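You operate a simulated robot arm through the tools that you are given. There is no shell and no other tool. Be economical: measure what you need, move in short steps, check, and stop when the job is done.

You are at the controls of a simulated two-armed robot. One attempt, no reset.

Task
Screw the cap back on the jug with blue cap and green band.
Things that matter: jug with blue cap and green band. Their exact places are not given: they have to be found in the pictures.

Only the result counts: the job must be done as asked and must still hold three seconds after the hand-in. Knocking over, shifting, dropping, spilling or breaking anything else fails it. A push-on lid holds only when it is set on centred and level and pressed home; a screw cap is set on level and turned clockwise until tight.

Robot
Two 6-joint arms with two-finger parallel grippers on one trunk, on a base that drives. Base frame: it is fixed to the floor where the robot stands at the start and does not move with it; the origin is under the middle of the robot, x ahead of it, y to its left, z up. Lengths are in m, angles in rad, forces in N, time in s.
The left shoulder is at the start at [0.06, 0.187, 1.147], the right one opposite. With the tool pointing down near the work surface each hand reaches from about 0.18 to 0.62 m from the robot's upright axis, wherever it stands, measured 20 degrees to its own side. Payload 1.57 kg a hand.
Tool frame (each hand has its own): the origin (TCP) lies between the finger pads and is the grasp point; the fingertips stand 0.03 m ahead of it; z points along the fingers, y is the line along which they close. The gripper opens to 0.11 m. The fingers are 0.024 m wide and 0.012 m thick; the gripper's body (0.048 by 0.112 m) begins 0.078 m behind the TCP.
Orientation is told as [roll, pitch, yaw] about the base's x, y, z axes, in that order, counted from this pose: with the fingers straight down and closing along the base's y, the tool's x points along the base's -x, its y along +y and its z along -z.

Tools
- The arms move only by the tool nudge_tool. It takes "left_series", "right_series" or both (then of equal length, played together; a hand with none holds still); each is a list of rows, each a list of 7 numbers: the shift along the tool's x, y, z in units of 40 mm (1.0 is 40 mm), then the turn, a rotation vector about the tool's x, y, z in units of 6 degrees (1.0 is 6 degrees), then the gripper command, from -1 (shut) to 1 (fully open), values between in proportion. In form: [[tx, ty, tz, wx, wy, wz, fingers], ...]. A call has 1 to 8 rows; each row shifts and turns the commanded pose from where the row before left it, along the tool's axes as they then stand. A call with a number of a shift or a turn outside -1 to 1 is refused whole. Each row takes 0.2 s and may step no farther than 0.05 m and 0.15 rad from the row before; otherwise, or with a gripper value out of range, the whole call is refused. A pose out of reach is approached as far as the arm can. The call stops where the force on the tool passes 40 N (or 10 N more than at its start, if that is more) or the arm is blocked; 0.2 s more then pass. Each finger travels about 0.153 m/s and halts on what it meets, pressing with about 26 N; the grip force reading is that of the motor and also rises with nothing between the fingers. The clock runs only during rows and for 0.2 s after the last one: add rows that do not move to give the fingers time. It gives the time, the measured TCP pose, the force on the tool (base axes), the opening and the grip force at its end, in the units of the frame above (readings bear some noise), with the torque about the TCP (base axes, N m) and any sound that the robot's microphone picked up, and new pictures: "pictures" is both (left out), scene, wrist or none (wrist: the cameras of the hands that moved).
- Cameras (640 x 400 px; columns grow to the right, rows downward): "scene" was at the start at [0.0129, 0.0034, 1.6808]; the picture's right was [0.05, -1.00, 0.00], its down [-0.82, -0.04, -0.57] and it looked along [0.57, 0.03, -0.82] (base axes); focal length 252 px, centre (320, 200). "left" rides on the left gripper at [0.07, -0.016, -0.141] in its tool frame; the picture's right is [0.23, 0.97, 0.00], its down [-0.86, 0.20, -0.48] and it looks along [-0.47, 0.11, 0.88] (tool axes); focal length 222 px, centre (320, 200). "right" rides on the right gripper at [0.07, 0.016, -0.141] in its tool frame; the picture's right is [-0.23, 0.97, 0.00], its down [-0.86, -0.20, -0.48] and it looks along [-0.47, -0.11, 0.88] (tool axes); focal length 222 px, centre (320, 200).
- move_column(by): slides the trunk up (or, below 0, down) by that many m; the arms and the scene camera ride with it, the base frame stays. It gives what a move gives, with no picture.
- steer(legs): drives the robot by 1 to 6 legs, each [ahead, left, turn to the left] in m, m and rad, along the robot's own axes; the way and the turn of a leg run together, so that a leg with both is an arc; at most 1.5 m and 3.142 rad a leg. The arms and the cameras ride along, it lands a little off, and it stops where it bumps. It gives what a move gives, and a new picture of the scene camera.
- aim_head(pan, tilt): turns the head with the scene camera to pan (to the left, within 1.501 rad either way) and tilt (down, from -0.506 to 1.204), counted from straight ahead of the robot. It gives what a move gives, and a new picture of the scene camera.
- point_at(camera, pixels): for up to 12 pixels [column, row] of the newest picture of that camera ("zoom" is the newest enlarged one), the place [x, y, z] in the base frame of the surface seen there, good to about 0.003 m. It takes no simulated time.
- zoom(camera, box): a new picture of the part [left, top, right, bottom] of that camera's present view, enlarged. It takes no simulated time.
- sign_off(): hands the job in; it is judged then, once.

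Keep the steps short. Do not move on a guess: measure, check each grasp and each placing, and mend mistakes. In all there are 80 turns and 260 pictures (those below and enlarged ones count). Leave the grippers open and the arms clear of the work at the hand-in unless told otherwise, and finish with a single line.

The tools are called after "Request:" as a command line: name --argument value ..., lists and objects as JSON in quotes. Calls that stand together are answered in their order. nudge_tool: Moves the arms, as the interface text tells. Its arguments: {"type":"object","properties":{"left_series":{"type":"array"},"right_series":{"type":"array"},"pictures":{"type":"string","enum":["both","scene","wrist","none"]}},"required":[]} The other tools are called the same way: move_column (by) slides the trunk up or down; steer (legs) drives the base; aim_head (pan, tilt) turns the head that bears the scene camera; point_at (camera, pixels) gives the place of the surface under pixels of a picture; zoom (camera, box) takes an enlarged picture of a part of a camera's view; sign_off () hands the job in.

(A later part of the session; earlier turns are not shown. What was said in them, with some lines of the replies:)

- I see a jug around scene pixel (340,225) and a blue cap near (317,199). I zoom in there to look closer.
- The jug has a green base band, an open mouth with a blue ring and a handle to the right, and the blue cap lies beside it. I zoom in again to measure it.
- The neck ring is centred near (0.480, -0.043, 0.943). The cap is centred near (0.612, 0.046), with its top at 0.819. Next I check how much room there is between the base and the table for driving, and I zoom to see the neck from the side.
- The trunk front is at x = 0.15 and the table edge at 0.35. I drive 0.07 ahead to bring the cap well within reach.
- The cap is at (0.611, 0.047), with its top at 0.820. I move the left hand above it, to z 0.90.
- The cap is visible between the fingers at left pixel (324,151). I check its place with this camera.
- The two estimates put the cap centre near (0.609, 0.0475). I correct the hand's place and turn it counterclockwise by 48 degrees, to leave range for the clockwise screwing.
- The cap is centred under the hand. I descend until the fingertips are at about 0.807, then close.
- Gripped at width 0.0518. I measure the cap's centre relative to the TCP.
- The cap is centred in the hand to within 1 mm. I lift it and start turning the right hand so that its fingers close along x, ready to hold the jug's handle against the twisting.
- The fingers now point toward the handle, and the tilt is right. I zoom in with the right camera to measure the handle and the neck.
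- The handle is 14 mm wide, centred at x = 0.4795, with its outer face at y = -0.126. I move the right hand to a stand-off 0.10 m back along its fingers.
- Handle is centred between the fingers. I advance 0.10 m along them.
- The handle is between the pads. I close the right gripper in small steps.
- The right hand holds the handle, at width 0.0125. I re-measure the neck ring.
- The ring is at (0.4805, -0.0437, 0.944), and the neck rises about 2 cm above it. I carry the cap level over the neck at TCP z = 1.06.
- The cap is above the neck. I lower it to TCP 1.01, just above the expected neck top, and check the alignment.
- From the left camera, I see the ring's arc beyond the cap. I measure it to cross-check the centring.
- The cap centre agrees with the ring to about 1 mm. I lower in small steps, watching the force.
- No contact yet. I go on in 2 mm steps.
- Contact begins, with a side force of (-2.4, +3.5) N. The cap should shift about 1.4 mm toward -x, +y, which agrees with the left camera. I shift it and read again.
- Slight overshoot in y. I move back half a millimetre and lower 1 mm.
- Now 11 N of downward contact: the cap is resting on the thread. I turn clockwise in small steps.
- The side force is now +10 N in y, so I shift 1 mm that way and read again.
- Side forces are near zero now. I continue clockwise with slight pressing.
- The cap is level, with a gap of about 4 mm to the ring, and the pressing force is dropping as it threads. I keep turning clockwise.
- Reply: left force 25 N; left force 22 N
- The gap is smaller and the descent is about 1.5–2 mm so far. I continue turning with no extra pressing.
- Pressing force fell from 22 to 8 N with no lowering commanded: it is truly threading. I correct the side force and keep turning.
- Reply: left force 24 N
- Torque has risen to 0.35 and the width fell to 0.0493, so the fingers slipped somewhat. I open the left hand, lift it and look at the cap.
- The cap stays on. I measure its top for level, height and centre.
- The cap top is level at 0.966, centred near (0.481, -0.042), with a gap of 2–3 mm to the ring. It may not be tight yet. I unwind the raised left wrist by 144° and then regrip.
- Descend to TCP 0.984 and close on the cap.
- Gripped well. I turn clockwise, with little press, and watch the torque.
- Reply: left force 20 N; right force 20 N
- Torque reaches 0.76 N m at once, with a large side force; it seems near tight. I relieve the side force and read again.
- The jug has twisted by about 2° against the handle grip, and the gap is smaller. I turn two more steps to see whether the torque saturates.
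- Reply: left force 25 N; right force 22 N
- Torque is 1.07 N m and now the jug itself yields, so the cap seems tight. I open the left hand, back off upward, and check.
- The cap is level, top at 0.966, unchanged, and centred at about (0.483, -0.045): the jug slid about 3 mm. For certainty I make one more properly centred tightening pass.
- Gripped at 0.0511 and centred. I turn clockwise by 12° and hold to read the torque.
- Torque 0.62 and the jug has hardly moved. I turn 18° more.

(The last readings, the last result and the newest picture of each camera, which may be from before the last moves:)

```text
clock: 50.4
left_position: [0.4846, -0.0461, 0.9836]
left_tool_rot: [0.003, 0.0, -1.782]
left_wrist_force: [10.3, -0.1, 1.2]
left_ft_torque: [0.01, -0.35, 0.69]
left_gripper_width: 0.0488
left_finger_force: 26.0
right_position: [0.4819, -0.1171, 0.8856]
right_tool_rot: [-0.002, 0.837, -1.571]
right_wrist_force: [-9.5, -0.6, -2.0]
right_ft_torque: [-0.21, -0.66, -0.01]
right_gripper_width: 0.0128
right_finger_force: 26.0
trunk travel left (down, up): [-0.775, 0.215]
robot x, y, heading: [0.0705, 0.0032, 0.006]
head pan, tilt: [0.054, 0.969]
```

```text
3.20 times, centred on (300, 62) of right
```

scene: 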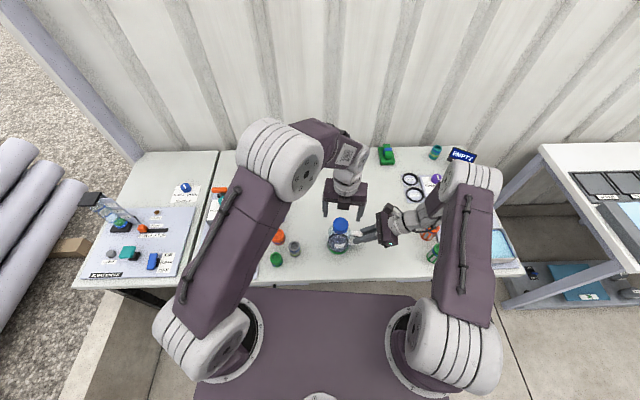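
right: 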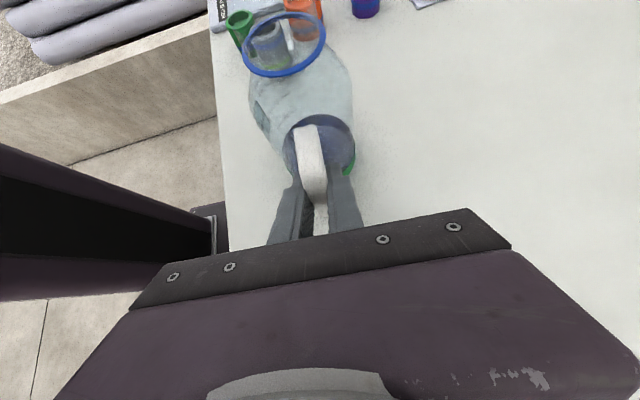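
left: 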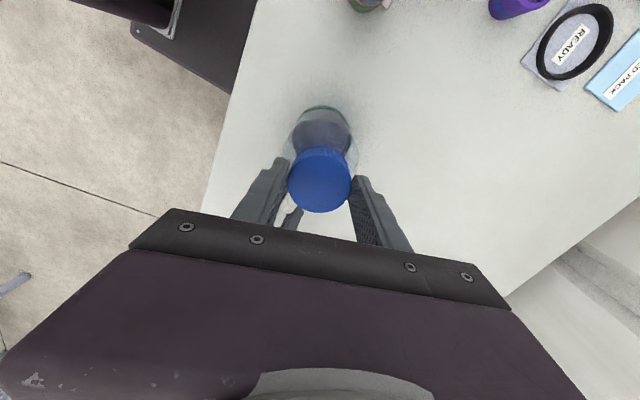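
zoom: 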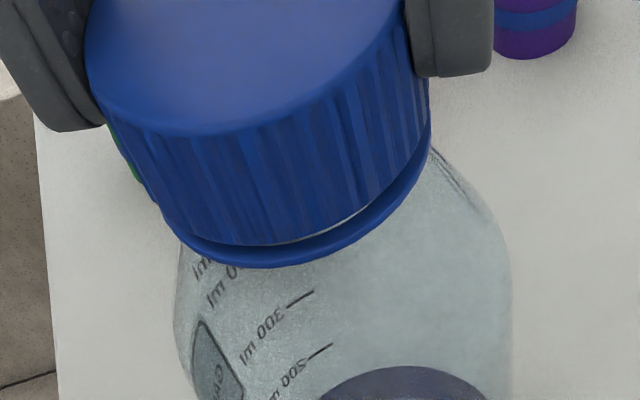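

Torque stays at 0.69 while the fingers slip over the ribs, and neither cap nor jug turns: the cap is tight. I open the left hand and lift it away.

Request:
nudge_tool --left_series '[[0, 0, 0, 0, 0, 0, -0.2], [0, 0, 0, 0, 0, 0, 0.3], [0, 0, 0, 0, 0, 0, 0.6], [0, 0, 0, 0, 0, 0, 0.6], [0, 0, -0.6, 0, 0, 0, 0.8], [0, 0, -0.9, 0, 0, 0, 1], [0, 0, -0.9, 0, 0, 0, 1], [0, 0, -0.9, 0, 0, 0, 1]]' --pictures "none"

Request:
nudge_tool --right_series '[[0, 0, 0, 0, 0, 0, -0.75], [0, 0, 0, 0, 0, 0, -0.5], [0, 0, 0, 0, 0, 0, -0.2], [0, 0, 0, 0, 0, 0, 0.2], [0, 0, 0, 0, 0, 0, 0.2]]' --pictures "both"

```text
clock: 52.2
left_position: [0.4812, -0.0469, 1.1156]
left_tool_rot: [-0.001, -0.001, -1.781]
left_wrist_force: [0.5, -0.7, -0.7]
left_ft_torque: [-0.01, -0.03, 0.0]
left_gripper_width: 0.1099
left_finger_force: 0.1
right_position: [0.4808, -0.1163, 0.8843]
right_tool_rot: [0.001, 0.838, -1.57]
right_wrist_force: [-0.6, 0.5, -0.4]
right_ft_torque: [-0.17, 0.02, -0.01]
right_gripper_width: 0.0126
right_finger_force: 26.2
trunk travel left (down, up): [-0.775, 0.215]
robot x, y, heading: [0.071, 0.0014, 0.001]
head pan, tilt: [0.054, 0.969]
```

```text
clock: 53.4
left_position: [0.4819, -0.0473, 1.1165]
left_tool_rot: [0.0, -0.001, -1.783]
left_wrist_force: [0.6, -0.2, 0.3]
left_ft_torque: [-0.02, 0.01, 0.01]
left_gripper_width: 0.1103
left_finger_force: 0.0
right_position: [0.4807, -0.1165, 0.8838]
right_tool_rot: [0.001, 0.838, -1.572]
right_wrist_force: [0.0, -0.1, 0.7]
right_ft_torque: [-0.01, 0.01, -0.03]
right_gripper_width: 0.0661
right_finger_force: 0.0
trunk travel left (down, up): [-0.775, 0.215]
robot x, y, heading: [0.0708, 0.0007, -0.001]
head pan, tilt: [0.054, 0.969]
```

scene: 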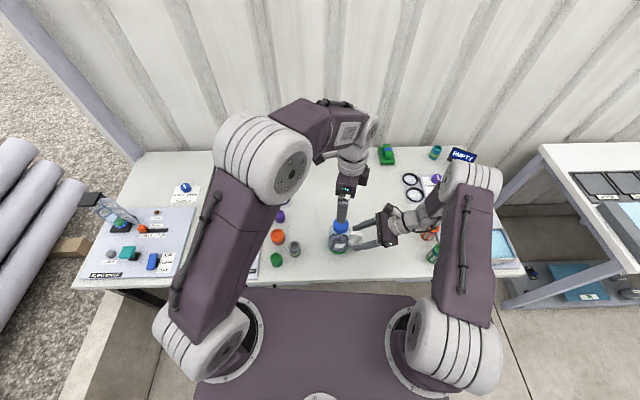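
right: 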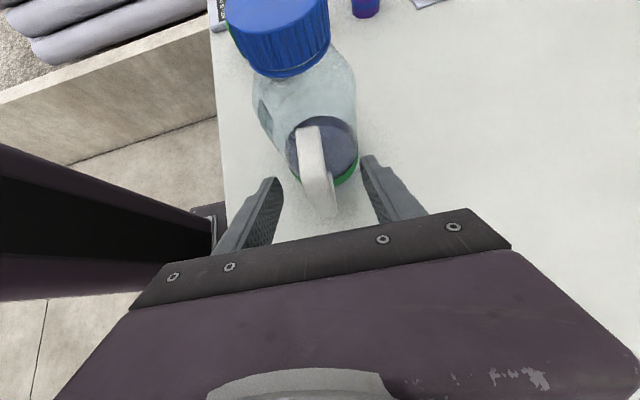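

The jug stands free between the open fingers. I back the right hand out along its own axis and lift it, and move the left one up and off.

Request:
nudge_tool --right_series '[[0, 0, -0.7, 0, 0, 0, 0.2], [0, 0, -0.8, 0, 0, 0, 0.2], [0, 0, -0.8, 0, 0, 0, 0.2], [0, 0, -0.8, 0, 0, 0, 0.2], [0.5, 0, -0.5, 0, 0, 0, 0.6], [0.5, 0, -0.5, 0, 0, 0, 1], [0.5, 0, -0.5, 0, 0, 0, 1]]' --left_series '[[0, 0, 0, 0, 0, 0, 1], [0, 0, 0, 0, 0, 0, 1], [0.8, 0, 0, 0, 0, 0, 1], [0.8, 0, 0, 0, 0, 0, 1], [0.8, 0, 0, 0, 0, 0, 1], [0.8, 0, 0, 0, 0, 0, 1], [0.8, 0, 0, 0, 0, 0, 1]]' --pictures "both"

Request:
zoom --camera "scene" --box '[300, 190, 380, 260]'

```text
clock: 55.0
left_position: [0.5172, 0.1108, 1.1152]
left_tool_rot: [0.003, 0.001, -1.781]
left_wrist_force: [-0.2, 0.4, -0.1]
left_ft_torque: [0.0, 0.0, -0.02]
left_gripper_width: 0.1099
left_finger_force: 0.0
right_position: [0.4797, -0.2118, 1.0525]
right_tool_rot: [0.0, 0.836, -1.573]
right_wrist_force: [-0.9, 0.2, -0.9]
right_ft_torque: [-0.01, 0.0, 0.0]
right_gripper_width: 0.1099
right_finger_force: 0.0
trunk travel left (down, up): [-0.775, 0.215]
robot x, y, heading: [0.0696, -0.0022, -0.002]
head pan, tilt: [0.054, 0.969]
```

scene: 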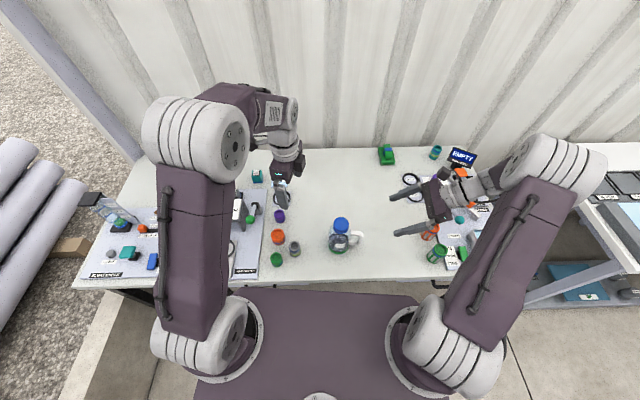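
right: 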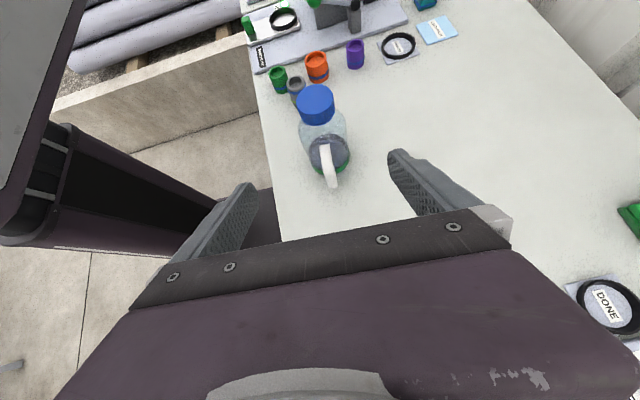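
left: 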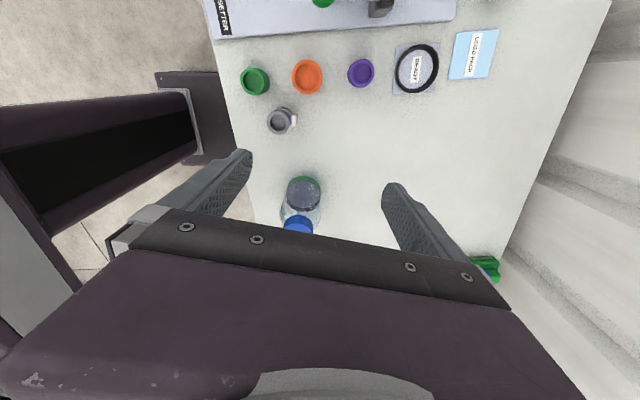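

```text
5.71 times, centred on (340, 225) of scene
```

zoom: 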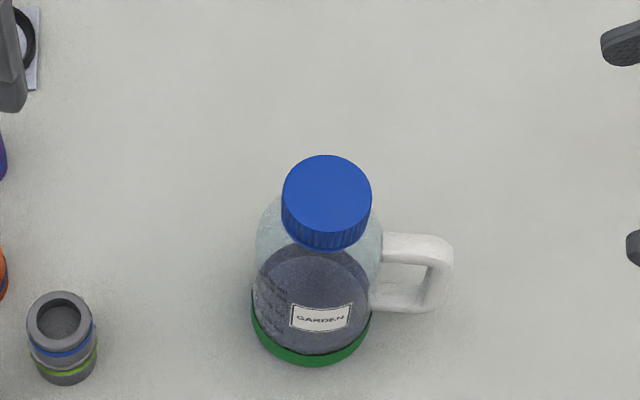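

The jug stands upright with its cap on, level and tight. Both hands are open and clear, and the other items are undisturbed. I hand in.

Request:
sign_off

```text
The job is handed in.
```

The blue cap is screwed back on the green-banded jug, level and turned clockwise until the fingers slipped without it moving, and the job is handed in.
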